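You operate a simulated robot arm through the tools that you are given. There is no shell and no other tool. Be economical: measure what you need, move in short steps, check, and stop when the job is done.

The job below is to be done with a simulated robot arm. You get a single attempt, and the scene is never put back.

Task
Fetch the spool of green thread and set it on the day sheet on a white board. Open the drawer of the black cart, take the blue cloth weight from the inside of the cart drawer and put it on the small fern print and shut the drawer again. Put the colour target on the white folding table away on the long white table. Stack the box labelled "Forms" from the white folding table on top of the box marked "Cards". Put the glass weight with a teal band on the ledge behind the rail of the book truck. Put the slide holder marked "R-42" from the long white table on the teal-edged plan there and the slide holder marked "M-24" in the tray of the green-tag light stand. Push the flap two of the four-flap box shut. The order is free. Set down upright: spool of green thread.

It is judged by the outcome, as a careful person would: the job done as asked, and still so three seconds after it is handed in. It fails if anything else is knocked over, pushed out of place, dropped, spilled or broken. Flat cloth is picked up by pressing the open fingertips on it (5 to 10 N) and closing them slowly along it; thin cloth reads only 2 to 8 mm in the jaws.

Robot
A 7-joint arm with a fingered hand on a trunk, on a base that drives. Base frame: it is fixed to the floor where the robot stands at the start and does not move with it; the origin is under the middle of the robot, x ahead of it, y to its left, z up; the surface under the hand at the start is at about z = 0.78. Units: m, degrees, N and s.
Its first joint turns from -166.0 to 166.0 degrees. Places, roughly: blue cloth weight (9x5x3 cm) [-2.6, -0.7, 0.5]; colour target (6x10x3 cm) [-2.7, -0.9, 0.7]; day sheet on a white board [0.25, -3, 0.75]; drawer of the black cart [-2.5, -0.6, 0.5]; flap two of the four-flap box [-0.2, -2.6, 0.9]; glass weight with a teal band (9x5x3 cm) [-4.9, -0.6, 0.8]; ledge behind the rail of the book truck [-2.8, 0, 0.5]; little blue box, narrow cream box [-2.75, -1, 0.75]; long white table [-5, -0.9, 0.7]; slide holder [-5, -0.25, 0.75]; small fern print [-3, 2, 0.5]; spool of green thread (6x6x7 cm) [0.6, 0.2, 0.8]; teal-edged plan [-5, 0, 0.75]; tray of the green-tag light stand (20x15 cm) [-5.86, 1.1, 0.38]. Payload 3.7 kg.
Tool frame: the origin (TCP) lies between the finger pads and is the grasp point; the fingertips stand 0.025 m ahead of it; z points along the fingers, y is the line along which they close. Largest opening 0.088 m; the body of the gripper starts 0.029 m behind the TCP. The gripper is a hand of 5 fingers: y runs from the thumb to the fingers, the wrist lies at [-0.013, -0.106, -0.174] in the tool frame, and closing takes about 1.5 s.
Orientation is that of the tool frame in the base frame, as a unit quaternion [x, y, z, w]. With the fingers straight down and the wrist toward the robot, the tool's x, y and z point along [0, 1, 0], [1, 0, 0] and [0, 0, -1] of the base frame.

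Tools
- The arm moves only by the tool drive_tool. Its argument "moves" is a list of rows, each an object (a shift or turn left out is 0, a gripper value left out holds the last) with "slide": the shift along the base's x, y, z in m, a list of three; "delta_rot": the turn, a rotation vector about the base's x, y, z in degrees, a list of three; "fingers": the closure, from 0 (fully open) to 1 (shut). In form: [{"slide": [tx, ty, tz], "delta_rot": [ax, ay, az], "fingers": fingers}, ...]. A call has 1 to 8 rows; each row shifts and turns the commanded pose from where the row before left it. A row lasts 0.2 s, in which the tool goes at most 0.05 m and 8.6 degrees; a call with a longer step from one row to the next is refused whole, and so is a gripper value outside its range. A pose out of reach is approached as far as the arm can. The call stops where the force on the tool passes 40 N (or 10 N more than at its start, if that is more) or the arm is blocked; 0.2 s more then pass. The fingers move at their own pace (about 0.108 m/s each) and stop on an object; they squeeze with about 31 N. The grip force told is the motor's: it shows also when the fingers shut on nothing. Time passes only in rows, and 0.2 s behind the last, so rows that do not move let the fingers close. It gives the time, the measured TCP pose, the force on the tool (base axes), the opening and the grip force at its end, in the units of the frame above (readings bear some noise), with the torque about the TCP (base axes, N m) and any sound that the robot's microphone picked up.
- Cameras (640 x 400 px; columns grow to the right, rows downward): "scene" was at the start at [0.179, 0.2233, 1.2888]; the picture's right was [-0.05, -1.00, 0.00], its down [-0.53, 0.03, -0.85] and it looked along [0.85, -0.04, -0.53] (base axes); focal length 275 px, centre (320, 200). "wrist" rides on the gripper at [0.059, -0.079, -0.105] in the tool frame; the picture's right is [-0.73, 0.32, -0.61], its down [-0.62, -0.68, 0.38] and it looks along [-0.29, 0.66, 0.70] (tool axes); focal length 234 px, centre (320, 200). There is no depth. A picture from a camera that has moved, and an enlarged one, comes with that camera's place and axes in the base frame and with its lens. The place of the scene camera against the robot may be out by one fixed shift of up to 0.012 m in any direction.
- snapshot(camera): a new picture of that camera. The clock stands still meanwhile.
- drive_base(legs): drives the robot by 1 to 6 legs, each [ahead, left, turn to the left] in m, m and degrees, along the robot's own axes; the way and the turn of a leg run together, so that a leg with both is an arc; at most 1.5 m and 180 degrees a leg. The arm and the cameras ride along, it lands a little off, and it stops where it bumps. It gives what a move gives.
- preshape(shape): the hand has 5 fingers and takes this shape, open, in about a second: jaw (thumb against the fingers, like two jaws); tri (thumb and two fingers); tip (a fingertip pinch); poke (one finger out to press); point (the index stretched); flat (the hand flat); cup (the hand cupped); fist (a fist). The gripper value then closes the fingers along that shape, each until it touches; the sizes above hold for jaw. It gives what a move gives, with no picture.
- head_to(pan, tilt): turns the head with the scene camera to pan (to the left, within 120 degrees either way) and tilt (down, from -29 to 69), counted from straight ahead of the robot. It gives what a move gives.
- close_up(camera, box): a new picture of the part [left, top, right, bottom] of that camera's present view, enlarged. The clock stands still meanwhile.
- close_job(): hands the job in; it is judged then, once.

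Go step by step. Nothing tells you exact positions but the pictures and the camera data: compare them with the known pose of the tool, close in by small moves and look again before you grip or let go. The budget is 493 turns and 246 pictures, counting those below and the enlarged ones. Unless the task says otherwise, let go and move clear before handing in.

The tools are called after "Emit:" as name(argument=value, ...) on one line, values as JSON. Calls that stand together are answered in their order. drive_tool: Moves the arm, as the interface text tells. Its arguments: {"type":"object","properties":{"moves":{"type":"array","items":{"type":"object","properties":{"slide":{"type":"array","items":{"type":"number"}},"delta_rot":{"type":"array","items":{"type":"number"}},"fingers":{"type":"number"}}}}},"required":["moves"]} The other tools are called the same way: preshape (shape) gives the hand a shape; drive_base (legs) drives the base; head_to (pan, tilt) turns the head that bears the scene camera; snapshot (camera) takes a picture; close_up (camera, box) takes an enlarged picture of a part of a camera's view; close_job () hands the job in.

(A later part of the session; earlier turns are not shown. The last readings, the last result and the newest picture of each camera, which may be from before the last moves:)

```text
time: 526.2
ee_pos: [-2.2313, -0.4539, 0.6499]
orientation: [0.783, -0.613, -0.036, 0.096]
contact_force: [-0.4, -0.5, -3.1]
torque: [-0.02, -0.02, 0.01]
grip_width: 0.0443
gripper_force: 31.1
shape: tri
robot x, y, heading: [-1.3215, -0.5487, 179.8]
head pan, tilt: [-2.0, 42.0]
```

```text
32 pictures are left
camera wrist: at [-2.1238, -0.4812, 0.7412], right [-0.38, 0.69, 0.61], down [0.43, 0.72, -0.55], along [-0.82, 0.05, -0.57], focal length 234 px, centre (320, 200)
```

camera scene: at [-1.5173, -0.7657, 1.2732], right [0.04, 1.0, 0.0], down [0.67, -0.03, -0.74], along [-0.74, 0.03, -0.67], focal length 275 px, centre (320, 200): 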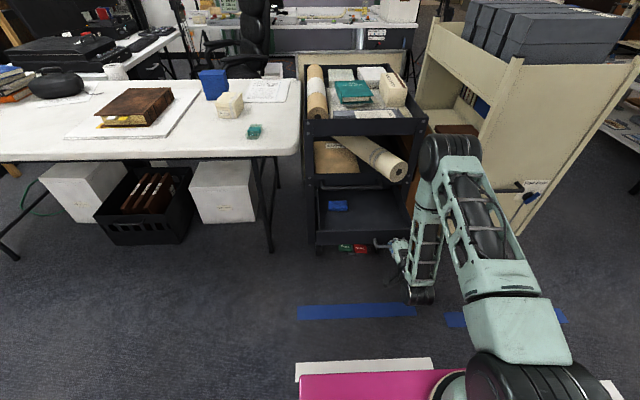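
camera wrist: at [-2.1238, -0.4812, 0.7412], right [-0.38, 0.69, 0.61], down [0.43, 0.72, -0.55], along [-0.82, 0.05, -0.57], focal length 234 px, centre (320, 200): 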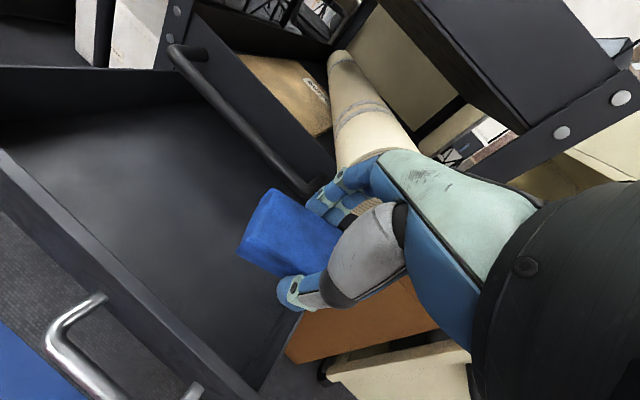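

I have the cloth weight. I'll lift it high, tuck the hand sideways, and go to find the fern print.

Emit:
drive_tool(moves=[{"slide": [0.01, 0, 0.045], "delta_rot": [0, -6, 0]}, {"slide": [0.01, -0.01, 0.045], "delta_rot": [0, -5, 0]}, {"slide": [0, -0.02, 0.045]}, {"slide": [0, -0.02, 0.045]}, {"slide": [0, -0.02, 0.045]}, {"slide": [0, -0.02, 0.045]}, {"slide": [0, -0.02, 0.045]}, {"slide": [0, -0.02, 0.045]}])

Emit:
drive_tool(moves=[{"delta_rot": [0, 0, 8.5]}, {"delta_rot": [0, 0, 8.5]}, {"delta_rot": [0, 0, 8.5]}, {"delta_rot": [0, 0, 8.5]}, {"delta_rot": [0, 0, 8.5]}, {"delta_rot": [0, 0, 8.5]}, {"delta_rot": [0, 0, 8.5]}, {"delta_rot": [0, 0, 8.5]}])

Emit:
drive_tool(moves=[{"slide": [0.04, 0, 0.02]}, {"slide": [0.04, 0, 0.02]}, {"slide": [0.04, 0, 0.02]}, {"slide": [0.04, 0, 0.02]}, {"slide": [0.04, 0, 0.02]}, {"slide": [0.04, 0, 0.02]}, {"slide": [0.04, 0, 0.01]}, {}])

```text
time: 528.0
ee_pos: [-2.2147, -0.5834, 1.0139]
orientation: [0.783, -0.619, 0.039, 0.037]
contact_force: [-0.2, 0.9, -3.2]
torque: [-0.02, -0.01, 0.03]
grip_width: 0.0443
gripper_force: 31.4
shape: tri
robot x, y, heading: [-1.3208, -0.5462, 179.9]
head pan, tilt: [-2.0, 42.0]
```

```text
time: 529.8
ee_pos: [-2.2103, -0.586, 1.0105]
orientation: [0.996, -0.073, 0.053, 0.009]
contact_force: [0.4, 0.1, -2.4]
torque: [-0.02, 0.01, 0.02]
grip_width: 0.0441
gripper_force: 31.2
shape: tri
robot x, y, heading: [-1.3232, -0.551, 179.9]
head pan, tilt: [-2.0, 42.0]
```

```text
time: 531.6
ee_pos: [-1.9315, -0.584, 1.1443]
orientation: [0.996, -0.076, 0.053, 0.009]
contact_force: [0.2, 0.6, -2.2]
torque: [-0.04, 0.03, 0.01]
grip_width: 0.0442
gripper_force: 31.5
shape: tri
robot x, y, heading: [-1.3211, -0.5482, 179.9]
head pan, tilt: [-2.0, 42.0]
```

Emit:
drive_base(legs=[[0, -1.42, 0], [0.8, 0, 0]])

Emit:
head_to(pan=-50, tilt=30)

Emit:
snapshot(camera="scene")

```text
time: 542.7
ee_pos: [-2.7483, 0.833, 1.1446]
orientation: [0.997, -0.059, 0.053, 0.008]
contact_force: [0.2, -0.1, -3.3]
torque: [0.01, 0.01, 0.01]
grip_width: 0.0442
gripper_force: 31.1
shape: tri
robot x, y, heading: [-2.1402, 0.8882, -178.5]
head pan, tilt: [-2.0, 42.0]
```

```text
time: 543.9
ee_pos: [-2.7486, 0.8339, 1.1438]
orientation: [0.997, -0.06, 0.054, 0.008]
contact_force: [0.6, 0.0, -2.9]
torque: [0.01, 0.0, 0.0]
grip_width: 0.0442
gripper_force: 30.4
shape: tri
robot x, y, heading: [-2.1381, 0.8851, -178.5]
head pan, tilt: [-50.0, 30.0]
```

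```text
31 pictures are left
camera scene: at [-2.3032, 0.7311, 1.2916], right [0.75, 0.66, 0.0], down [0.33, -0.37, -0.87], along [-0.57, 0.65, -0.5], focal length 275 px, centre (320, 200)
```

scene: 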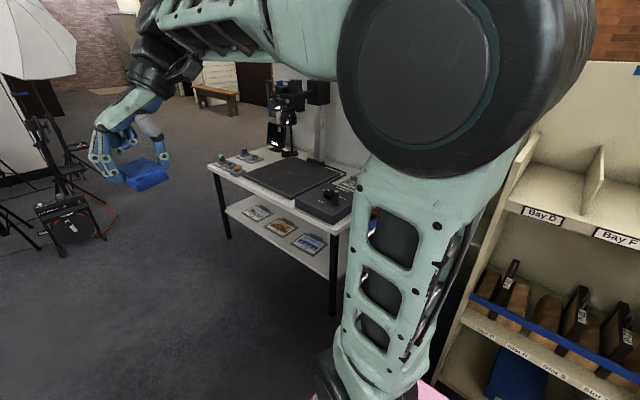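

Emit:
close_up(camera="scene", box=[200, 130, 370, 290])

```text
2.50 times, centred on (285, 210) of scene
camera zoom: at [-2.3032, 0.7311, 1.2916], right [0.75, 0.66, 0.0], down [0.33, -0.37, -0.87], along [-0.57, 0.65, -0.5], focal length 687 px, centre (408, 175)
```

zoom: 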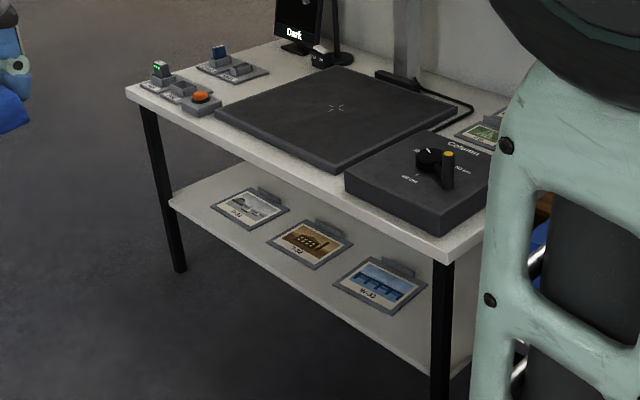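

The table with the prints is low (top z≈0.55); a green print lies on it at about (-3.16,2.0), matching the fern print. I'll turn in the open area to face +y and slide along the corridor to it.

Emit:
drive_base(legs=[[-0.8, 0.25, 0], [0, 0, -91.5], [0.28, 0.2, 0], [0, 1.3, 0]])

Emit:
head_to(pan=15, tilt=32)

Emit:
snapshot(camera="scene")

```text
time: 560.2
ee_pos: [-2.7973, 1.6143, 1.144]
orientation: [-0.629, 0.776, -0.031, -0.044]
contact_force: [-0.2, -0.2, -3.0]
torque: [0.01, -0.01, 0.01]
grip_width: 0.0442
gripper_force: 30.9
shape: tri
robot x, y, heading: [-2.7953, 1.0013, 86.5]
head pan, tilt: [-50.0, 30.0]
```

```text
time: 561.5
ee_pos: [-2.7976, 1.6154, 1.1427]
orientation: [-0.629, 0.775, -0.031, -0.044]
contact_force: [0.4, 0.4, -3.3]
torque: [0.01, 0.0, 0.0]
grip_width: 0.0442
gripper_force: 31.6
shape: tri
robot x, y, heading: [-2.7983, 1.0015, 86.3]
head pan, tilt: [15.0, 32.0]
```

```text
29 pictures are left
camera scene: at [-3.043, 1.2054, 1.2885], right [0.98, 0.2, 0.0], down [0.11, -0.52, -0.85], along [-0.17, 0.83, -0.53], focal length 275 px, centre (320, 200)
```

scene: 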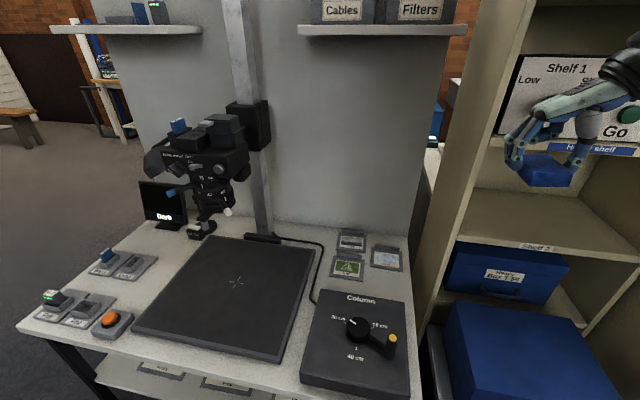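

Emit:
close_up(camera="scene", box=[310, 215, 420, 300])

```text
4.71 times, centred on (365, 258) of scene
camera zoom: at [-3.043, 1.2054, 1.2885], right [0.98, 0.2, 0.0], down [0.11, -0.52, -0.85], along [-0.17, 0.83, -0.53], focal length 1293 px, centre (108, -71)
```

zoom: 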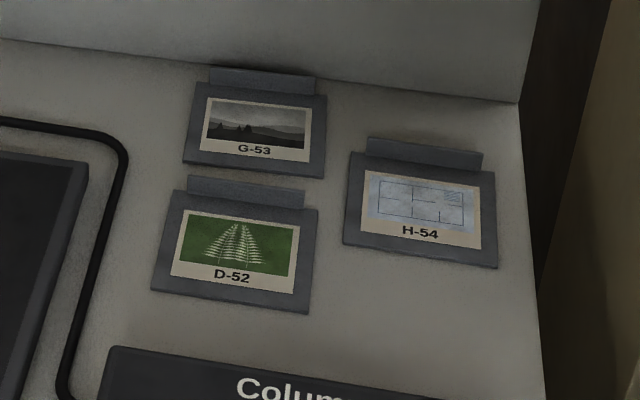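

D-52 with the fern is confirmed: card centre ≈(-3.086,1.91), surface z≈0.56. I'll slide left a bit to be in line, then turn the hand wrist-toward-me.

Emit:
drive_base(legs=[[-0.02, 0.25, 3.5]])

Emit:
drive_tool(moves=[{"delta_rot": [0, 0, -8.5], "slide": [0, 0.01, 0]}, {"delta_rot": [0, 0, -8.5], "slide": [0, 0.02, 0]}, {"delta_rot": [0, 0, -8.5], "slide": [0, 0.02, 0]}, {"delta_rot": [0, 0, -8.5], "slide": [0, 0.02, 0]}, {"delta_rot": [0, 0, -8.5], "slide": [0, 0.02, 0]}, {"delta_rot": [0, 0, -8.5], "slide": [0, 0.02, 0]}, {"delta_rot": [0, 0, -8.5], "slide": [0, 0.02, 0]}, {"delta_rot": [0, 0, -8.5], "slide": [0, 0.02, 0]}])

```text
time: 563.4
ee_pos: [-3.082, 1.5993, 1.1438]
orientation: [-0.651, 0.757, -0.031, -0.043]
contact_force: [0.2, -0.7, -2.5]
torque: [-0.02, 0.0, -0.01]
grip_width: 0.0444
gripper_force: 31.2
shape: tri
robot x, y, heading: [-3.0455, 0.987, 89.8]
head pan, tilt: [15.0, 32.0]
```

```text
time: 565.2
ee_pos: [-3.0822, 1.7494, 1.1443]
orientation: [-0.116, 0.992, -0.001, -0.053]
contact_force: [-0.4, 0.8, -3.2]
torque: [0.02, -0.01, 0.02]
grip_width: 0.0444
gripper_force: 31.4
shape: tri
robot x, y, heading: [-3.0488, 0.9881, 90.2]
head pan, tilt: [15.0, 32.0]
```

Emit:
drive_tool(moves=[{"delta_rot": [0, 0, -7], "slide": [0, 0.03, -0.02]}, {"delta_rot": [0, 0, -6.3], "slide": [0, 0.03, -0.03]}, {"delta_rot": [5.5, -3, 0], "slide": [0, 0.03, -0.035]}, {"delta_rot": [5.4, -3, 0], "slide": [0, 0.03, -0.035]}, {"slide": [0, 0.03, -0.035]}, {"slide": [-0.002, 0.01, -0.045]}, {"slide": [-0.002, 0, -0.045]}, {"slide": [0, 0, -0.045]}])

Emit:
drive_tool(moves=[{"slide": [0, 0, -0.045]}, {"slide": [0, 0, -0.045]}, {"slide": [0, 0, -0.045]}, {}])

Emit:
snapshot(camera="wrist")

```text
time: 567.0
ee_pos: [-3.0865, 1.9127, 0.852]
orientation: [-0.006, 0.995, 0.1, 0.0]
contact_force: [-0.2, 0.2, -2.3]
torque: [-0.01, 0.01, 0.02]
grip_width: 0.0442
gripper_force: 30.7
shape: tri
robot x, y, heading: [-3.0458, 0.9873, 90.1]
head pan, tilt: [15.0, 32.0]
```

```text
time: 568.0
ee_pos: [-3.0839, 1.91, 0.7152]
orientation: [-0.006, 0.995, 0.1, -0.001]
contact_force: [-0.4, 0.6, -2.6]
torque: [-0.01, -0.02, 0.0]
grip_width: 0.0439
gripper_force: 30.8
shape: tri
robot x, y, heading: [-3.0463, 0.9867, 89.8]
head pan, tilt: [15.0, 32.0]
```

```text
27 pictures are left
camera wrist: at [-3.1409, 1.8116, 0.8025], right [0.72, 0.21, 0.66], down [0.63, -0.58, -0.51], along [0.28, 0.79, -0.55], focal length 234 px, centre (320, 200)
```

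wrist: 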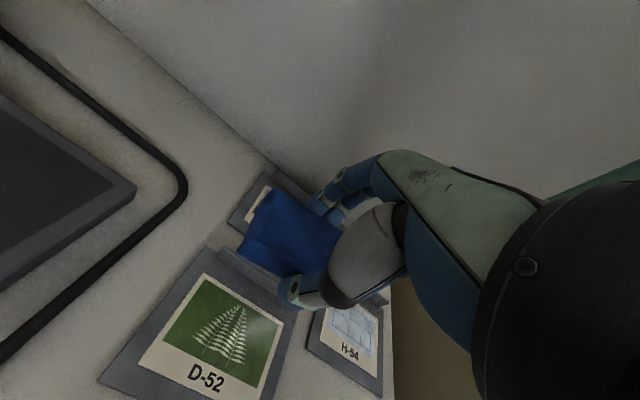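

Emit:
drive_tool(moves=[{"slide": [0.028, -0.022, -0.02]}, {"slide": [0, 0, -0.04]}, {"slide": [0, 0, -0.025]}, {"slide": [0, 0, -0.01]}, {}])

Emit:
snapshot(camera="wrist")

```text
time: 568.9
ee_pos: [-3.0592, 1.8937, 0.6347]
orientation: [-0.005, 0.994, 0.107, -0.002]
contact_force: [0.4, -6.3, 17.3]
torque: [-0.27, 0.03, 0.0]
grip_width: 0.0447
gripper_force: 30.9
shape: tri
robot x, y, heading: [-3.0466, 0.9875, 89.9]
head pan, tilt: [15.0, 32.0]
stopped in row 4: the force on the tool passed its limit at 55 N (the readings are from after the stop); the commanded pose is now the measured one
```

```text
26 pictures are left
camera wrist: at [-3.117, 1.7938, 0.7215], right [0.73, 0.2, 0.66], down [0.63, -0.58, -0.52], along [0.28, 0.79, -0.54], focal length 234 px, centre (320, 200)
```

wrist: 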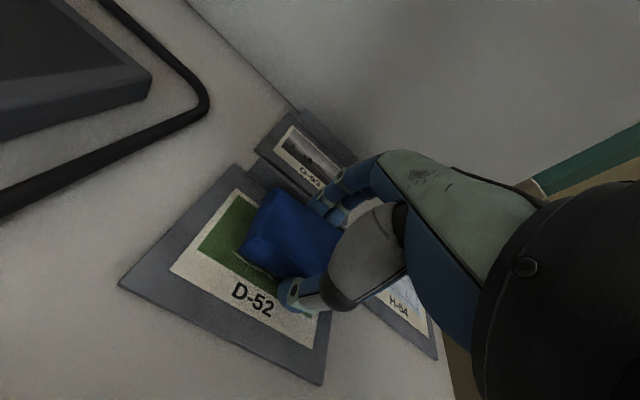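

Contact on the card, slightly toward its rear. I'll lift 1 cm, shift 1.5 cm nearer, and lower again.

Emit:
drive_tool(moves=[{"slide": [0, 0, 0.012]}, {"slide": [0.004, -0.016, 0]}, {"slide": [0, 0, -0.006]}, {"slide": [0, 0, -0.003]}, {"slide": [0, 0, -0.002]}, {}])

Emit:
drive_tool(moves=[{"fingers": 0.7}, {"fingers": 0.45}, {"fingers": 0.25}, {"fingers": 0.1}, {}, {}])

Emit:
drive_tool(moves=[{"slide": [0, 0, 0.02]}, {"slide": [0, 0, 0.04]}, {"slide": [0, 0, 0.045]}, {"slide": [0, -0.01, 0.045]}, {}])

Emit:
snapshot(camera="wrist")

```text
time: 570.3
ee_pos: [-3.0549, 1.8764, 0.6352]
orientation: [-0.005, 0.994, 0.105, -0.002]
contact_force: [1.0, -3.0, 14.3]
torque: [-0.53, 0.0, -0.03]
grip_width: 0.0442
gripper_force: 31.4
shape: tri
robot x, y, heading: [-3.0445, 0.9894, 89.8]
head pan, tilt: [15.0, 32.0]
```

```text
time: 571.6
ee_pos: [-3.056, 1.8796, 0.6385]
orientation: [-0.005, 0.994, 0.109, -0.002]
contact_force: [0.5, 3.6, 11.3]
torque: [-0.36, 0.01, 0.01]
grip_width: 0.0788
gripper_force: 0.0
shape: tri
robot x, y, heading: [-3.0438, 0.9885, 89.8]
head pan, tilt: [15.0, 32.0]
stopped in row 6: the force on the tool passed its limit at 41 N (the readings are from after the stop); the commanded pose is now the measured one
```

```text
time: 572.8
ee_pos: [-3.0574, 1.869, 0.7873]
orientation: [-0.005, 0.994, 0.108, -0.003]
contact_force: [0.5, 0.4, -0.4]
torque: [0.0, -0.03, 0.01]
grip_width: 0.079
gripper_force: 0.0
shape: tri
robot x, y, heading: [-3.0454, 0.9919, 90.0]
head pan, tilt: [15.0, 32.0]
```

```text
25 pictures are left
camera wrist: at [-3.1152, 1.7687, 0.8731], right [0.73, 0.19, 0.66], down [0.63, -0.58, -0.52], along [0.28, 0.79, -0.54], focal length 234 px, centre (320, 200)
```

wrist: 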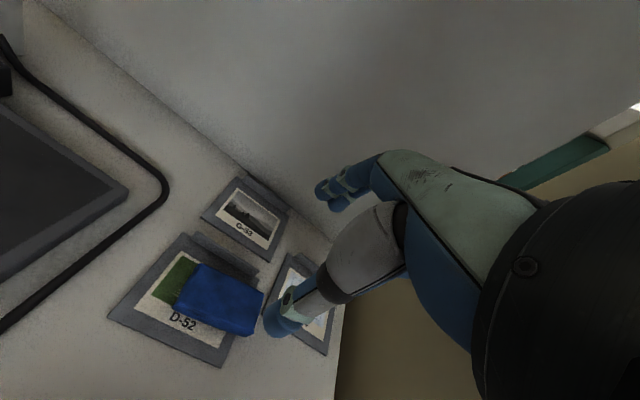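

The cloth weight rests on the fern print. Now I'll retract and return to shut the drawer.

Emit:
drive_tool(moves=[{"slide": [0, -0.02, 0.045], "delta_rot": [-6, 0, 0]}, {"slide": [0, -0.02, 0.045], "delta_rot": [-6, 0, 0]}, {"slide": [0, -0.02, 0.045]}, {"slide": [0, -0.02, 0.045]}, {"slide": [0, -0.02, 0.045]}, {"slide": [0, -0.02, 0.045]}, {"slide": [0, -0.03, 0.035]}, {"slide": [0, -0.04, 0.02]}])

Emit:
preshape(shape="jaw")

Emit:
drive_tool(moves=[{"delta_rot": [0, 0, 8.5]}, {"delta_rot": [0, 0, 8.5]}, {"delta_rot": [0, 0, 8.5]}, {"delta_rot": [0, 0, 8.5]}, {"delta_rot": [0, 0, 8.5]}, {"delta_rot": [0, 0, 8.5]}, {"delta_rot": [0, 0, 8.5]}, {"delta_rot": [0, 0, 8.5]}])

Emit:
drive_tool(moves=[{"delta_rot": [0, 0, 8.5], "slide": [0, -0.03, 0]}, {"delta_rot": [0, 0, 8.5], "slide": [0, -0.03, 0]}, {"slide": [0, -0.03, 0]}, {"slide": [0, -0.03, 0]}, {}])

```text
time: 574.6
ee_pos: [-3.0515, 1.68, 1.1134]
orientation: [-0.005, 1.0, 0.001, -0.003]
contact_force: [0.0, 0.3, 0.5]
torque: [0.0, 0.02, 0.01]
grip_width: 0.0793
gripper_force: 0.1
shape: tri
robot x, y, heading: [-3.0478, 0.9827, 89.5]
head pan, tilt: [15.0, 32.0]
```

```text
time: 575.5
ee_pos: [-3.0506, 1.6803, 1.1121]
orientation: [-0.005, 1.0, 0.002, -0.004]
contact_force: [0.7, 0.6, -0.2]
torque: [0.0, -0.02, -0.03]
grip_width: 0.0878
gripper_force: 0.1
shape: jaw
robot x, y, heading: [-3.0453, 0.9863, 89.8]
head pan, tilt: [15.0, 32.0]
```

```text
time: 577.3
ee_pos: [-3.0551, 1.6791, 1.1108]
orientation: [-0.565, 0.825, 0.001, -0.006]
contact_force: [-0.2, -0.1, -0.7]
torque: [0.0, 0.02, 0.03]
grip_width: 0.0879
gripper_force: 0.1
shape: jaw
robot x, y, heading: [-3.0433, 0.9875, 89.9]
head pan, tilt: [15.0, 32.0]
```

```text
time: 578.5
ee_pos: [-3.0552, 1.558, 1.1122]
orientation: [-0.679, 0.734, -0.001, -0.004]
contact_force: [-0.9, 0.8, 0.0]
torque: [0.01, 0.02, -0.01]
grip_width: 0.0876
gripper_force: 0.1
shape: jaw
robot x, y, heading: [-3.0463, 0.9918, 89.8]
head pan, tilt: [15.0, 32.0]
```

Emit:
drive_base(legs=[[-0.08, 0, 0], [0, -1.5, 0], [-0.3, -0.2, 0], [0, 0, 90], [0, 1.15, 0]])

Emit:
head_to(pan=0, tilt=40)

Emit:
snapshot(camera="scene")

```text
time: 597.8
ee_pos: [-1.9474, -0.5615, 1.1127]
orientation: [0.999, -0.054, 0.003, 0.003]
contact_force: [0.6, -0.3, 0.6]
torque: [0.0, 0.03, -0.03]
grip_width: 0.0879
gripper_force: 0.0
shape: jaw
robot x, y, heading: [-1.3784, -0.5719, 178.2]
head pan, tilt: [15.0, 32.0]
```

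```text
time: 598.6
ee_pos: [-1.9468, -0.5628, 1.1119]
orientation: [0.999, -0.054, 0.003, 0.003]
contact_force: [-0.4, -0.3, 0.5]
torque: [0.01, 0.01, 0.01]
grip_width: 0.0881
gripper_force: 0.0
shape: jaw
robot x, y, heading: [-1.3793, -0.5721, 178.2]
head pan, tilt: [0.0, 40.0]
```

```text
24 pictures are left
camera scene: at [-1.5815, -0.7868, 1.2764], right [0.03, 1.0, 0.0], down [0.64, -0.02, -0.77], along [-0.77, 0.03, -0.64], focal length 275 px, centre (320, 200)
```

scene: 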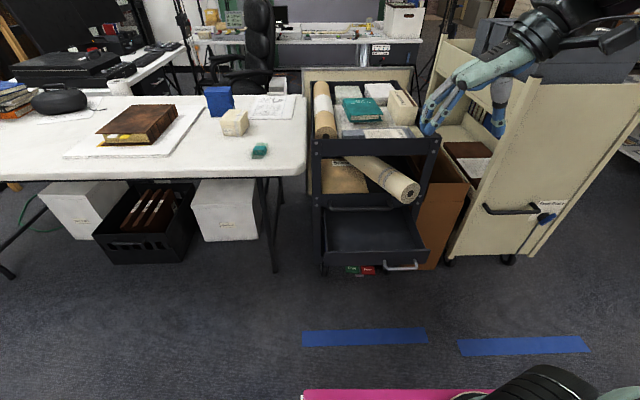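

Drawer is open as left. I'll use the same handle-grip pose and push it shut. First back up a little and turn the wrist toward me.

Emit:
drive_base(legs=[[-0.15, 0, 1.8]])

Emit:
drive_tool(moves=[{"slide": [-0.045, 0, -0.01]}, {"slide": [-0.045, 0, -0.01]}, {"slide": [-0.04, 0, -0.01], "delta_rot": [0, 0, -8.5]}, {"slide": [-0.03, 0, -0.01], "delta_rot": [0, 0, -8.5]}, {"slide": [-0.02, 0, -0.01], "delta_rot": [0, 0, -8.5]}, {"delta_rot": [0, 0, -8.5]}, {"delta_rot": [0, 0, -8.5]}, {"delta_rot": [0, 0, -8.5]}])

Emit:
drive_tool(moves=[{"delta_rot": [0, 0, -8.5]}, {"delta_rot": [0, 0, -8.5]}, {"delta_rot": [0, 0, -8.5]}, {"delta_rot": [0, 0, -7], "fingers": 0.5}, {"slide": [0.0, 0.0, -0.04]}, {"slide": [0.0, 0.0, -0.045]}, {"slide": [0.0, 0.0, -0.045]}, {"slide": [0.0, 0.0, -0.045]}])

```text
time: 600.0
ee_pos: [-1.7974, -0.5833, 1.1121]
orientation: [0.999, -0.038, 0.003, 0.002]
contact_force: [-0.6, -1.0, 0.3]
torque: [-0.02, -0.01, 0.02]
grip_width: 0.0878
gripper_force: 0.1
shape: jaw
robot x, y, heading: [-1.2288, -0.5743, 179.9]
head pan, tilt: [0.0, 40.0]
```

```text
time: 601.8
ee_pos: [-1.9774, -0.5843, 1.0625]
orientation: [0.885, -0.466, 0.001, 0.004]
contact_force: [-0.4, -0.1, 0.0]
torque: [-0.01, 0.0, -0.01]
grip_width: 0.0878
gripper_force: 0.1
shape: jaw
robot x, y, heading: [-1.229, -0.5722, 180.0]
head pan, tilt: [0.0, 40.0]
```

```text
time: 603.6
ee_pos: [-1.9755, -0.5828, 0.886]
orientation: [0.72, -0.694, 0.0, 0.005]
contact_force: [0.0, 0.8, 0.4]
torque: [-0.01, 0.01, 0.02]
grip_width: 0.0447
gripper_force: 0.2
shape: jaw
robot x, y, heading: [-1.2244, -0.5705, 179.9]
head pan, tilt: [0.0, 40.0]
```

Emit:
drive_tool(moves=[{"slide": [0, 0.02, -0.045]}, {"slide": [0, 0.02, -0.045]}, {"slide": [0, 0.02, -0.045]}, {"slide": [0, 0.02, -0.045]}, {"slide": [0, 0.02, -0.045]}, {"slide": [0, 0.005, -0.02], "delta_rot": [0, 7.5, 0]}, {"slide": [0, 0, -0.02], "delta_rot": [0, 7.5, 0]}, {"slide": [0, 0, -0.02], "delta_rot": [0, 7.5, 0]}])

Emit:
drive_tool(moves=[{"slide": [0, 0, -0.02], "delta_rot": [0, 7.5, 0]}, {"slide": [0, 0, -0.02], "delta_rot": [0, 7.5, 0]}, {"slide": [0, 0, -0.02], "delta_rot": [0, 7.5, 0]}, {"slide": [-0.02, 0, -0.02]}, {"slide": [-0.02, 0, 0]}, {}])

Emit:
snapshot(camera="wrist")

```text
time: 605.4
ee_pos: [-1.9783, -0.4804, 0.6048]
orientation: [0.706, -0.68, -0.141, 0.139]
contact_force: [-0.1, -0.8, 0.7]
torque: [-0.04, -0.02, -0.05]
grip_width: 0.0445
gripper_force: 0.0
shape: jaw
robot x, y, heading: [-1.2286, -0.5745, 179.9]
head pan, tilt: [0.0, 40.0]
```

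```text
time: 606.8
ee_pos: [-2.017, -0.4772, 0.5232]
orientation: [0.666, -0.639, -0.275, 0.27]
contact_force: [-0.1, -0.1, 0.9]
torque: [0.02, -0.05, 0.0]
grip_width: 0.0443
gripper_force: 0.1
shape: jaw
robot x, y, heading: [-1.2324, -0.5734, 180.0]
head pan, tilt: [0.0, 40.0]
```

```text
23 pictures are left
camera wrist: at [-1.8863, -0.5323, 0.5393], right [0.18, 0.72, 0.67], down [0.19, 0.65, -0.74], along [-0.97, 0.26, -0.02], focal length 234 px, centre (320, 200)
```

wrist: 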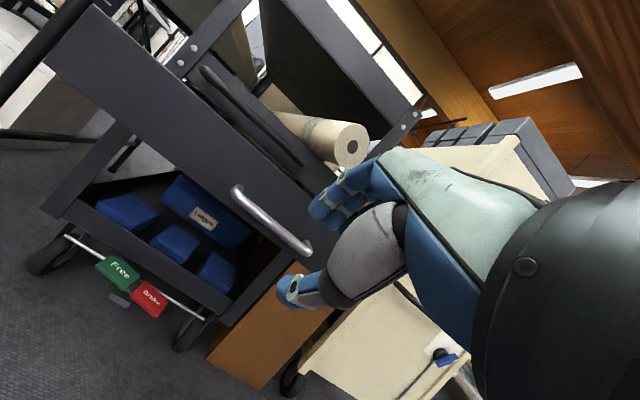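

Emit:
drive_tool(moves=[{"slide": [-0.04, 0, -0.012]}, {"slide": [-0.04, 0, -0.011]}, {"slide": [-0.024, 0, 0]}, {"slide": [0, 0, -0.008]}, {"slide": [0, 0, -0.006]}, {}])

Emit:
drive_tool(moves=[{"fingers": 0.65}, {"fingers": 0.8}, {"fingers": 1}, {}, {}])

Emit:
drive_tool(moves=[{"slide": [-0.025, 0, 0]}, {"slide": [-0.03, 0, 0]}, {"slide": [-0.03, 0, 0]}, {"slide": [-0.03, 0, 0]}, {"slide": [-0.03, 0, 0]}, {"slide": [-0.03, 0, 0]}, {}])

```text
time: 608.2
ee_pos: [-2.1217, -0.4783, 0.4849]
orientation: [0.666, -0.639, -0.275, 0.269]
contact_force: [-0.2, -0.6, 0.5]
torque: [-0.02, -0.01, 0.02]
grip_width: 0.0444
gripper_force: 0.0
shape: jaw
robot x, y, heading: [-1.2328, -0.5681, 180.3]
head pan, tilt: [0.0, 40.0]
```

```text
time: 609.4
ee_pos: [-2.1212, -0.4789, 0.4826]
orientation: [0.666, -0.639, -0.274, 0.269]
contact_force: [-0.1, 1.9, -12.1]
torque: [0.2, -0.09, 0.02]
grip_width: 0.0027
gripper_force: 30.8
shape: jaw
robot x, y, heading: [-1.2305, -0.576, 179.8]
head pan, tilt: [0.0, 40.0]
```

```text
time: 611.0
ee_pos: [-2.2936, -0.4793, 0.4841]
orientation: [0.666, -0.639, -0.275, 0.269]
contact_force: [0.5, -1.3, -18.9]
torque: [0.17, -0.2, 0.11]
grip_width: 0.0023
gripper_force: 31.3
shape: jaw
robot x, y, heading: [-1.2286, -0.5754, 179.8]
head pan, tilt: [0.0, 40.0]
```

Gripping and moving. Push the rest of the way.

Emit:
drive_tool(moves=[{"slide": [-0.025, 0, 0]}, {"slide": [-0.025, 0, 0]}, {"slide": [-0.015, 0, 0]}, {"slide": [-0.01, 0, 0]}, {"slide": [-0.008, 0, 0]}, {"slide": [-0.005, 0, 0]}, {}])

Emit:
snapshot(camera="wrist")

```text
time: 612.3
ee_pos: [-2.3764, -0.4802, 0.478]
orientation: [0.668, -0.64, -0.271, 0.266]
contact_force: [16.6, -1.6, -9.7]
torque: [0.05, -0.06, 0.03]
grip_width: 0.0028
gripper_force: 30.9
shape: jaw
robot x, y, heading: [-1.2254, -0.574, 179.8]
head pan, tilt: [0.0, 40.0]
stopped in row 6: the force on the tool passed its limit at 43 N (the readings are from after the stop); the commanded pose is now the measured one
```

```text
22 pictures are left
camera wrist: at [-2.2452, -0.5336, 0.4961], right [0.17, 0.72, 0.67], down [0.19, 0.65, -0.74], along [-0.97, 0.26, -0.03], focal length 234 px, centre (320, 200)
```

wrist: 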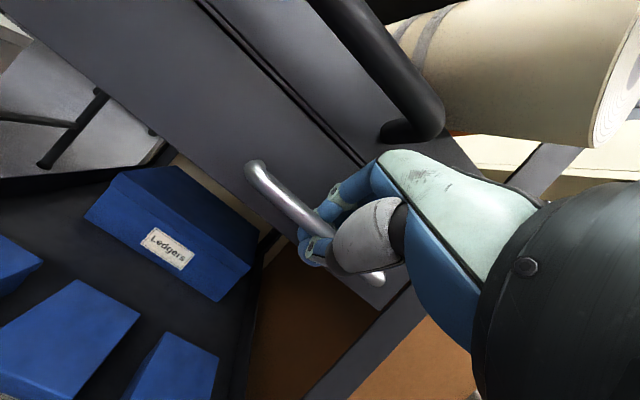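

The drawer is shut flush. Releasing the handle.

Emit:
drive_tool(moves=[{"slide": [0.003, 0, 0.003], "fingers": 0.8}, {"fingers": 0.6}, {"fingers": 0.5}, {}, {"slide": [0.002, 0, 0.008]}, {"slide": [0, 0, 0.01]}, {"slide": [0.02, 0, 0.004]}, {"slide": [0.03, 0, 0.01]}])

Emit:
drive_tool(moves=[{"slide": [0.045, 0, 0.01]}, {"slide": [0.045, 0, 0.01]}, {"slide": [0.045, 0, 0.01]}, {"slide": [0.04, -0.01, 0.02], "delta_rot": [0, -7.5, 0]}, {"slide": [0.03, -0.01, 0.03], "delta_rot": [0, -7.5, 0]}, {"slide": [0.02, -0.01, 0.04], "delta_rot": [0, -7.5, 0]}, {"slide": [0, -0.01, 0.04], "delta_rot": [0, -7.5, 0]}, {"slide": [0, -0.01, 0.04], "delta_rot": [0, -7.5, 0]}])

Emit:
drive_tool(moves=[{"slide": [0, -0.01, 0.045], "delta_rot": [0, -7.5, 0]}, {"slide": [0, 0, 0.045]}, {"slide": [0, 0, 0.045]}, {"slide": [0, 0, 0.045]}, {"slide": [0, 0, 0.045]}, {"slide": [0, 0, 0.045]}, {"slide": [0, 0, 0.045]}, {"slide": [0, 0, 0.045]}])

Emit:
snapshot(camera="scene")

```text
time: 614.1
ee_pos: [-2.3242, -0.481, 0.5162]
orientation: [0.666, -0.64, -0.274, 0.268]
contact_force: [0.0, 0.3, 0.9]
torque: [0.02, 0.0, 0.04]
grip_width: 0.0434
gripper_force: 0.0
shape: jaw
robot x, y, heading: [-1.2272, -0.5717, 179.5]
head pan, tilt: [0.0, 40.0]
```

```text
time: 615.9
ee_pos: [-2.0975, -0.527, 0.7163]
orientation: [0.719, -0.692, -0.043, 0.048]
contact_force: [0.0, 0.0, 0.1]
torque: [-0.01, 0.0, 0.0]
grip_width: 0.0435
gripper_force: 0.1
shape: jaw
robot x, y, heading: [-1.2289, -0.5753, 179.8]
head pan, tilt: [0.0, 40.0]
```

```text
time: 617.7
ee_pos: [-2.0964, -0.5413, 1.0767]
orientation: [0.72, -0.694, 0.003, 0.003]
contact_force: [-0.3, -0.7, 0.0]
torque: [0.0, 0.0, 0.0]
grip_width: 0.0438
gripper_force: 0.0
shape: jaw
robot x, y, heading: [-1.2275, -0.5746, 179.9]
head pan, tilt: [0.0, 40.0]
```

```text
21 pictures are left
camera scene: at [-1.4238, -0.7956, 1.2763], right [0.0, 1.0, 0.0], down [0.64, 0.0, -0.77], along [-0.77, 0.0, -0.64], focal length 275 px, centre (320, 200)
```

scene: 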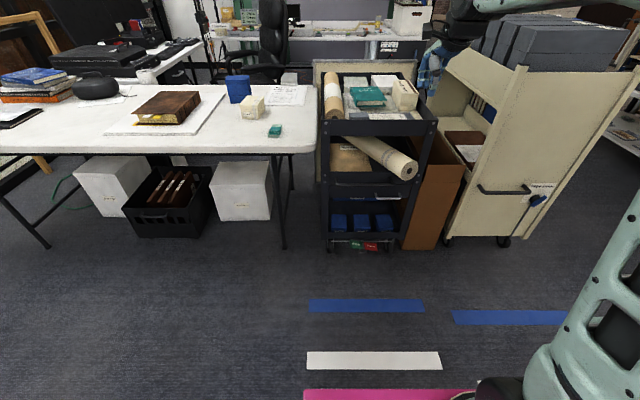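

Drawer shut. Last item: the glass weight. Thinking through clearances, the ledge is best reached from the south-west gap with the usual sideways hand, lowering outside the top shelf and then sliding under it. First pick up the weight from the folding table.

Emit:
drive_tool(moves=[{"delta_rot": [0, 0, 8.5], "fingers": 0}, {"delta_rot": [0, 0, 8.5]}, {"delta_rot": [0, 0, 8.5]}, {"delta_rot": [0, 0, 8.5]}, {"delta_rot": [0, 0, 8.5]}, {"delta_rot": [0, 0, 8.5]}, {"delta_rot": [0, 0, 8.5]}, {"delta_rot": [0, 0, 8.5]}])

Emit:
drive_tool(moves=[{"delta_rot": [0, 0, 8.5], "slide": [0.04, -0.02, 0]}, {"delta_rot": [0, 0, 8.5], "slide": [0.04, -0.02, 0]}, {"delta_rot": [0, 0, 5], "slide": [0.04, -0.02, 0]}, {"slide": [0.04, -0.02, 0]}, {"slide": [0.04, -0.02, 0]}, {}])

Emit:
drive_base(legs=[[0.5, -0.02, 0]])

```text
time: 619.5
ee_pos: [-2.098, -0.5375, 1.0758]
orientation: [0.985, -0.171, 0.003, 0.001]
contact_force: [0.3, -0.8, -0.1]
torque: [-0.02, 0.0, 0.02]
grip_width: 0.0878
gripper_force: 0.2
shape: jaw
robot x, y, heading: [-1.2289, -0.5743, 179.9]
head pan, tilt: [0.0, 40.0]
```

```text
time: 620.9
ee_pos: [-1.8989, -0.6359, 1.0767]
orientation: [1.0, 0.019, 0.003, 0.0]
contact_force: [0.7, -1.0, -0.1]
torque: [0.05, 0.0, -0.04]
grip_width: 0.0876
gripper_force: 0.1
shape: jaw
robot x, y, heading: [-1.2293, -0.576, 180.0]
head pan, tilt: [0.0, 40.0]
```

```text
time: 623.9
ee_pos: [-2.4055, -0.5996, 1.0775]
orientation: [1.0, 0.011, 0.003, 0.001]
contact_force: [0.0, -0.5, 0.1]
torque: [0.02, -0.01, -0.02]
grip_width: 0.0878
gripper_force: 0.1
shape: jaw
robot x, y, heading: [-1.7317, -0.5468, 179.1]
head pan, tilt: [0.0, 40.0]
```

Emit:
drive_tool(moves=[{"slide": [-0.012, -0.047, 0]}, {"slide": [-0.012, -0.047, 0]}, {"slide": [-0.012, -0.047, 0]}, {"slide": [-0.012, -0.047, 0]}, {"slide": [-0.012, -0.047, 0]}, {"slide": [-0.012, -0.047, 0]}, {"slide": [-0.012, -0.047, 0]}, {"slide": [-0.006, -0.047, 0]}])

Emit:
drive_tool(moves=[{"slide": [0, -0.012, -0.045]}, {"slide": [0, 0, -0.045]}, {"slide": [0, 0, -0.045]}, {"slide": [0, 0, -0.045]}, {"slide": [0, 0, -0.03], "delta_rot": [0, 0, -3]}, {}])

Emit:
snapshot(camera="wrist")

```text
time: 625.7
ee_pos: [-2.4946, -0.9757, 1.0761]
orientation: [1.0, 0.01, 0.003, -0.001]
contact_force: [0.3, -0.3, 0.4]
torque: [-0.01, 0.01, 0.0]
grip_width: 0.088
gripper_force: 0.0
shape: jaw
robot x, y, heading: [-1.7333, -0.5458, 178.7]
head pan, tilt: [0.0, 40.0]
```

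```text
time: 627.1
ee_pos: [-2.4933, -0.9867, 0.8642]
orientation: [1.0, -0.016, 0.003, 0.0]
contact_force: [-0.2, -0.5, 0.4]
torque: [0.0, -0.02, -0.01]
grip_width: 0.0878
gripper_force: 0.0
shape: jaw
robot x, y, heading: [-1.7288, -0.5508, 179.0]
head pan, tilt: [0.0, 40.0]
```

```text
20 pictures are left
camera wrist: at [-2.434, -0.9096, 0.9688], right [-0.74, -0.3, 0.6], down [-0.6, 0.7, -0.39], along [-0.31, -0.65, -0.7], focal length 234 px, centre (320, 200)
```

wrist: 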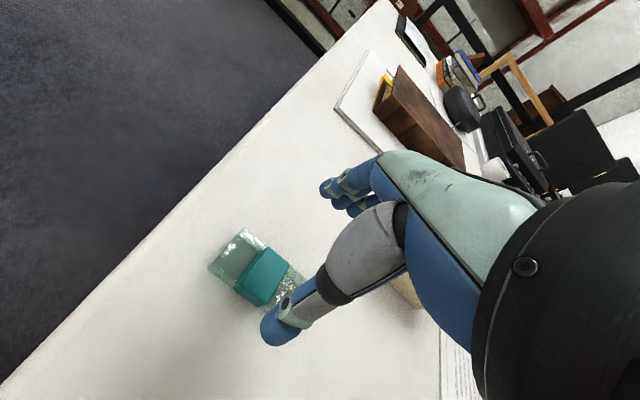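

Emit:
drive_tool(moves=[{"slide": [-0.006, 0.003, -0.04]}, {"slide": [0, 0, -0.035]}, {"slide": [0, 0, -0.015]}, {"fingers": 0.3}, {"fingers": 0.6}, {"fingers": 1}, {}, {}])

Emit:
drive_tool(moves=[{}, {"slide": [0, 0, 0.03]}, {"slide": [0, 0, 0.045]}, {"slide": [0, 0, 0.045]}, {"slide": [0.02, 0.01, 0.04]}, {"slide": [0.02, 0.02, 0.04]}, {"slide": [0.02, 0.02, 0.04]}, {"slide": [0.02, 0.02, 0.04]}])

```text
time: 628.9
ee_pos: [-2.4986, -0.9818, 0.7766]
orientation: [1.0, -0.015, 0.003, 0.0]
contact_force: [0.1, 0.5, 0.2]
torque: [-0.03, -0.01, 0.04]
grip_width: 0.039
gripper_force: 30.7
shape: jaw
robot x, y, heading: [-1.7338, -0.5498, 178.7]
head pan, tilt: [0.0, 40.0]
```

```text
time: 630.7
ee_pos: [-2.418, -0.9144, 1.0546]
orientation: [1.0, -0.017, 0.003, 0.0]
contact_force: [-0.2, -0.1, -2.2]
torque: [-0.03, -0.07, 0.04]
grip_width: 0.0389
gripper_force: 31.2
shape: jaw
robot x, y, heading: [-1.7302, -0.5494, 179.0]
head pan, tilt: [0.0, 40.0]
```

Emit:
drive_tool(moves=[{"slide": [0.02, 0.035, 0.025]}, {"slide": [0.02, 0.035, 0.025]}, {"slide": [0.02, 0.035, 0.025]}, {"slide": [0.02, 0.035, 0.025]}, {"slide": [0.02, 0.035, 0.025]}, {"slide": [0.02, 0.035, 0.025]}, {"slide": [0.02, 0.035, 0.025]}, {"slide": [0.02, 0.035, 0.02]}])

Emit:
drive_base(legs=[[-0.3, 0, 0], [0, -1.42, 1], [1.5, 0, 0]])

```text
time: 632.5
ee_pos: [-2.2608, -0.6369, 1.2502]
orientation: [1.0, -0.015, 0.004, 0.0]
contact_force: [0.4, 1.7, -2.6]
torque: [0.01, -0.03, -0.06]
grip_width: 0.0387
gripper_force: 31.2
shape: jaw
robot x, y, heading: [-1.73, -0.5464, 179.1]
head pan, tilt: [0.0, 40.0]
```

```text
time: 648.2
ee_pos: [-3.4523, 0.7819, 1.2512]
orientation: [1.0, -0.008, 0.003, 0.0]
contact_force: [-0.3, -0.6, -1.5]
torque: [-0.01, -0.02, -0.02]
grip_width: 0.0392
gripper_force: 31.4
shape: jaw
robot x, y, heading: [-2.9231, 0.8765, 179.7]
head pan, tilt: [0.0, 40.0]
```

Emit:
drive_base(legs=[[1.08, 0, 0], [0, 1.3, 0]])

Emit:
head_to(pan=115, tilt=35)

Emit:
snapshot(camera="scene")

```text
time: 659.7
ee_pos: [-4.53, -0.483, 1.2506]
orientation: [0.999, -0.035, 0.004, 0.0]
contact_force: [0.1, 1.0, -1.8]
torque: [-0.03, -0.02, 0.01]
grip_width: 0.0389
gripper_force: 30.9
shape: jaw
robot x, y, heading: [-3.9981, -0.4203, 176.7]
head pan, tilt: [0.0, 40.0]
```

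```text
time: 661.6
ee_pos: [-4.5302, -0.4833, 1.2515]
orientation: [0.999, -0.035, 0.002, 0.001]
contact_force: [-0.6, 0.2, -2.5]
torque: [0.0, 0.0, 0.01]
grip_width: 0.039
gripper_force: 31.0
shape: jaw
robot x, y, heading: [-3.9985, -0.4136, 176.8]
head pan, tilt: [115.0, 35.0]
```

```text
19 pictures are left
camera scene: at [-4.0873, -0.7151, 1.2839], right [-0.93, -0.37, 0.0], down [-0.21, 0.53, -0.82], along [0.3, -0.76, -0.57], focal length 275 px, centre (320, 200)
```

scene: 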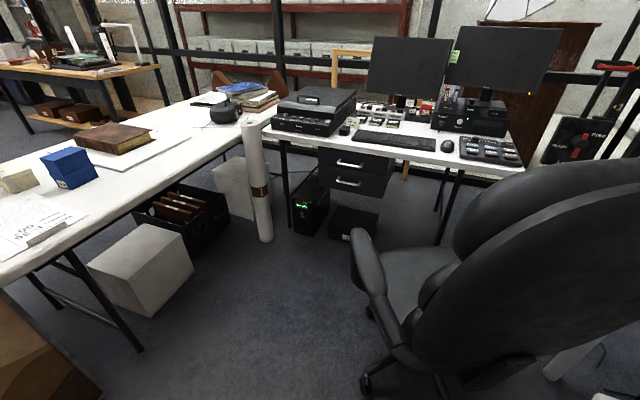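

Emit:
drive_base(legs=[[0, 0, -151.7]])

Emit:
head_to(pan=0, tilt=32)

Emit:
snapshot(camera="scene")

```text
time: 668.1
ee_pos: [-3.5779, -0.0795, 1.2502]
orientation: [-0.24, 0.971, 0.0, -0.003]
contact_force: [0.0, -0.2, -2.3]
torque: [0.01, -0.01, -0.01]
grip_width: 0.0388
gripper_force: 30.7
shape: jaw
robot x, y, heading: [-3.9985, -0.4163, 28.4]
head pan, tilt: [115.0, 35.0]
```

```text
time: 670.1
ee_pos: [-3.5786, -0.0812, 1.2501]
orientation: [-0.241, 0.971, -0.002, -0.004]
contact_force: [0.9, -0.3, -2.3]
torque: [-0.01, 0.02, -0.02]
grip_width: 0.039
gripper_force: 30.3
shape: jaw
robot x, y, heading: [-3.9964, -0.4185, 28.5]
head pan, tilt: [0.0, 32.0]
```

```text
18 pictures are left
camera scene: at [-3.9481, -0.1261, 1.2885], right [0.48, -0.88, 0.0], down [-0.47, -0.25, -0.85], along [0.74, 0.41, -0.53], focal length 275 px, centre (320, 200)
```

scene: 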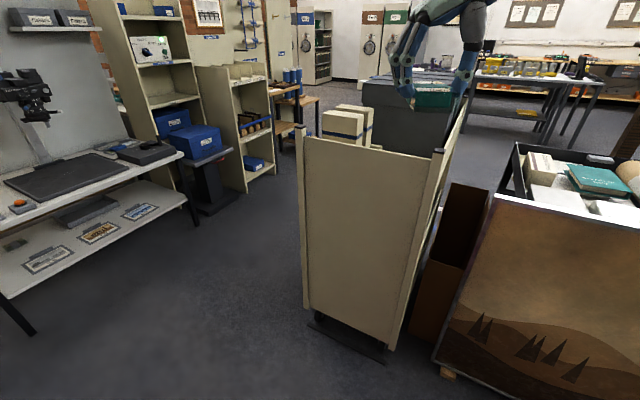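

This view gives better positions: truck south side at y≈-0.07, cart's near corner (-3.01,-0.26), board edge (-3.14,-0.25). I'll aim for the ledge at (-3.04,-0.02), descending at y≈-0.145 in the gap and then sliding under the top shelf.

Emit:
drive_base(legs=[[0.1, 0.06, 0]])

Emit:
drive_tool(moves=[{"slide": [0.03, -0.02, 0], "delta_rot": [0, 0, -7]}, {"slide": [0.035, -0.015, 0], "delta_rot": [0, 0, -7]}, {"slide": [0.035, -0.015, 0], "delta_rot": [0, 0, -7]}, {"slide": [0.035, -0.015, 0], "delta_rot": [0, 0, -7]}, {"slide": [0.035, -0.015, 0]}, {"slide": [0.035, -0.01, 0]}, {"slide": [0.035, -0.01, 0]}, {}])

```text
time: 671.3
ee_pos: [-3.518, 0.0206, 1.2503]
orientation: [-0.239, 0.971, -0.001, -0.004]
contact_force: [-0.3, 0.0, -0.9]
torque: [-0.04, 0.02, 0.01]
grip_width: 0.0389
gripper_force: 31.0
shape: jaw
robot x, y, heading: [-3.9376, -0.3144, 28.5]
head pan, tilt: [0.0, 32.0]
```

```text
time: 673.1
ee_pos: [-3.2798, -0.0797, 1.2524]
orientation: [0.004, 1.0, -0.001, -0.004]
contact_force: [-0.7, -0.7, -2.2]
torque: [-0.02, 0.04, -0.02]
grip_width: 0.0385
gripper_force: 30.9
shape: jaw
robot x, y, heading: [-3.9365, -0.315, 28.2]
head pan, tilt: [0.0, 32.0]
```

Emit:
drive_tool(moves=[{"slide": [0.04, -0.012, -0.02]}, {"slide": [0.04, -0.012, -0.02]}, {"slide": [0.04, -0.012, -0.02]}, {"slide": [0.04, -0.012, -0.02]}, {"slide": [0.04, -0.012, -0.02]}, {"slide": [0.04, -0.01, -0.02]}, {}])

Emit:
snapshot(camera="scene")

Emit:
snapshot(camera="wrist")

```text
time: 674.7
ee_pos: [-3.0392, -0.1487, 1.1322]
orientation: [0.002, 1.0, 0.0, -0.003]
contact_force: [-0.2, -0.1, -1.8]
torque: [0.01, -0.01, 0.04]
grip_width: 0.0387
gripper_force: 30.7
shape: jaw
robot x, y, heading: [-3.9391, -0.3148, 28.3]
head pan, tilt: [0.0, 32.0]
```

```text
17 pictures are left
camera scene: at [-3.8877, -0.0246, 1.2885], right [0.48, -0.88, 0.0], down [-0.47, -0.25, -0.85], along [0.75, 0.4, -0.53], focal length 275 px, centre (320, 200)
```

scene: 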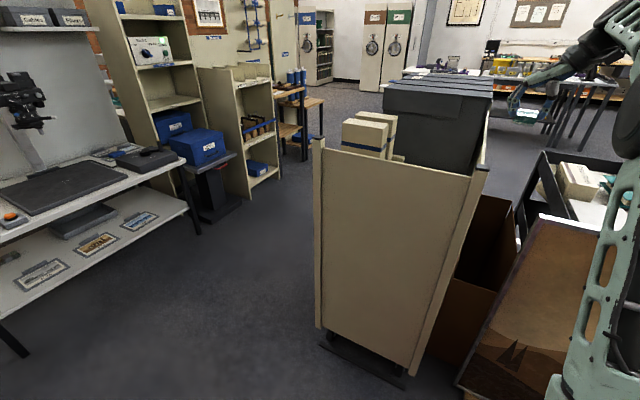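

```text
16 pictures are left
camera wrist: at [-3.0977, -0.2265, 1.2368], right [0.73, 0.32, 0.6], down [0.62, -0.68, -0.39], along [0.29, 0.66, -0.7], focal length 234 px, centre (320, 200)
```

wrist: 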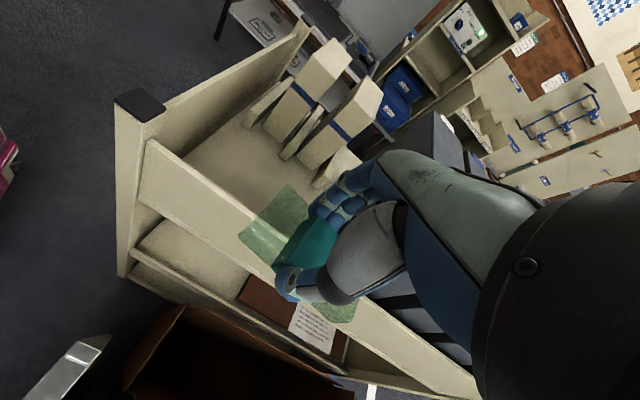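

From above I can see the ledge and a free spot at its west end. I'll descend at (-3.065,-0.13) just outside the top shelf.

Emit:
drive_tool(moves=[{"slide": [-0.026, 0.018, -0.02]}, {"slide": [0, 0, -0.045]}, {"slide": [0, 0, -0.045]}, {"slide": [0, 0, -0.045]}, {"slide": [0, 0, -0.045]}, {"slide": [0, 0, -0.045]}, {"slide": [0, 0, -0.045]}, {}])

Emit:
snapshot(camera="wrist")

Emit:
snapshot(camera="scene")

```text
time: 675.6
ee_pos: [-3.07, -0.127, 1.01]
orientation: [0.004, 1.0, 0.003, 0.003]
contact_force: [-2.5, -5.2, 15.0]
torque: [0.62, -0.13, 0.04]
grip_width: 0.0392
gripper_force: 31.0
shape: jaw
robot x, y, heading: [-3.9377, -0.3151, 28.4]
head pan, tilt: [0.0, 32.0]
stopped in row 4: the force on the tool passed its limit at 54 N (the readings are from after the stop); the commanded pose is now the measured one
```

```text
15 pictures are left
camera wrist: at [-3.1302, -0.2063, 1.1142], right [0.73, 0.31, 0.61], down [0.62, -0.68, -0.39], along [0.3, 0.66, -0.69], focal length 234 px, centre (320, 200)
```

wrist: 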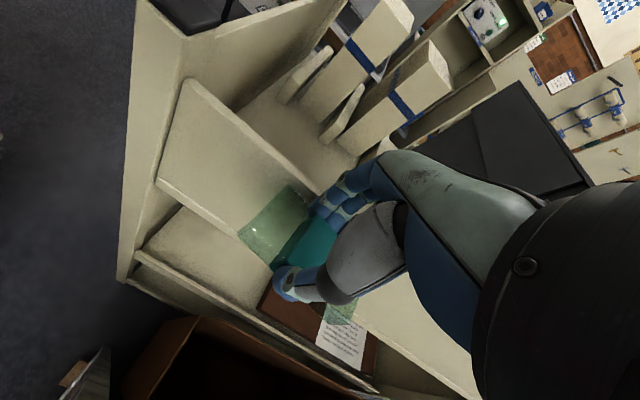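

```text
14 pictures are left
camera scene: at [-3.8883, -0.0249, 1.2887], right [0.48, -0.88, 0.0], down [-0.47, -0.25, -0.85], along [0.75, 0.4, -0.53], focal length 275 px, centre (320, 200)
```

scene: 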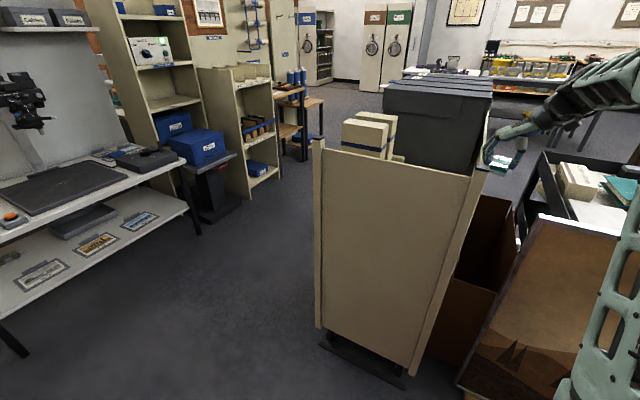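

Touched the top edge of the truck's upper rail (its face is at y≈-0.09). I'll shift 27 mm south and continue down.

Emit:
drive_tool(moves=[{"slide": [0, -0.004, 0.012]}, {"slide": [0.004, -0.026, 0]}, {"slide": [0, 0, -0.04]}, {"slide": [0, 0, -0.045]}, {"slide": [0, 0, -0.045]}, {"slide": [0, 0, -0.045]}, {"slide": [0, 0, -0.045]}, {}])

Emit:
snapshot(camera="wrist")

```text
time: 677.5
ee_pos: [-3.0675, -0.1569, 0.7992]
orientation: [0.003, 1.0, 0.002, -0.001]
contact_force: [0.0, 0.6, -2.6]
torque: [0.0, 0.0, 0.02]
grip_width: 0.0387
gripper_force: 30.6
shape: jaw
robot x, y, heading: [-3.9361, -0.3155, 28.5]
head pan, tilt: [0.0, 32.0]
```

```text
13 pictures are left
camera wrist: at [-3.1274, -0.2355, 0.903], right [0.73, 0.31, 0.61], down [0.62, -0.68, -0.39], along [0.3, 0.66, -0.69], focal length 234 px, centre (320, 200)
```

wrist: 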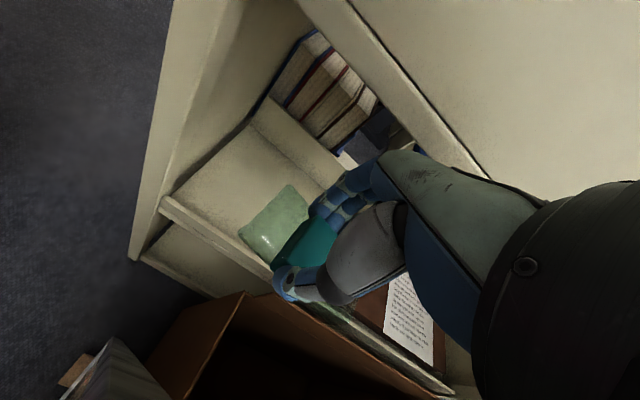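

The view is clear: free ledge ahead, cardboard box just below-right. I'll lower a little, then slide north under the top shelf while descending.

Emit:
drive_tool(moves=[{"slide": [-0.005, 0.002, -0.03]}, {"slide": [-0.002, 0.005, -0.02]}, {"slide": [0, 0.02, -0.02]}, {"slide": [0, 0.025, -0.025]}, {"slide": [0, 0.025, -0.02]}, {"slide": [0, 0.025, -0.02]}, {}])

Emit:
snapshot(camera="wrist")

```text
time: 679.0
ee_pos: [-3.0739, -0.0537, 0.6643]
orientation: [0.004, 1.0, 0.003, 0.0]
contact_force: [0.3, 0.4, -2.7]
torque: [0.02, 0.0, 0.0]
grip_width: 0.0386
gripper_force: 31.2
shape: jaw
robot x, y, heading: [-3.9394, -0.3168, 28.4]
head pan, tilt: [0.0, 32.0]
```

```text
12 pictures are left
camera wrist: at [-3.1331, -0.1322, 0.7689], right [0.73, 0.31, 0.61], down [0.62, -0.68, -0.39], along [0.29, 0.66, -0.69], focal length 234 px, centre (320, 200)
```

wrist: 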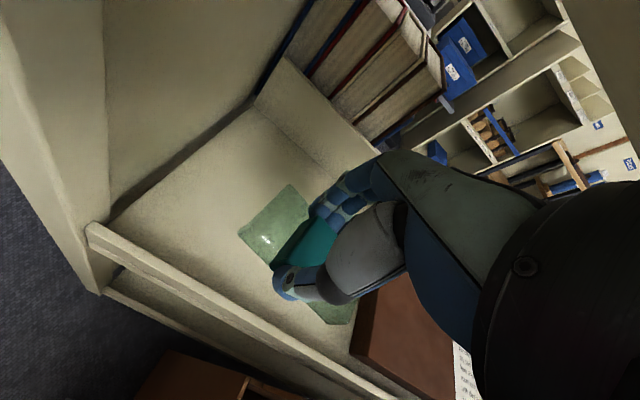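

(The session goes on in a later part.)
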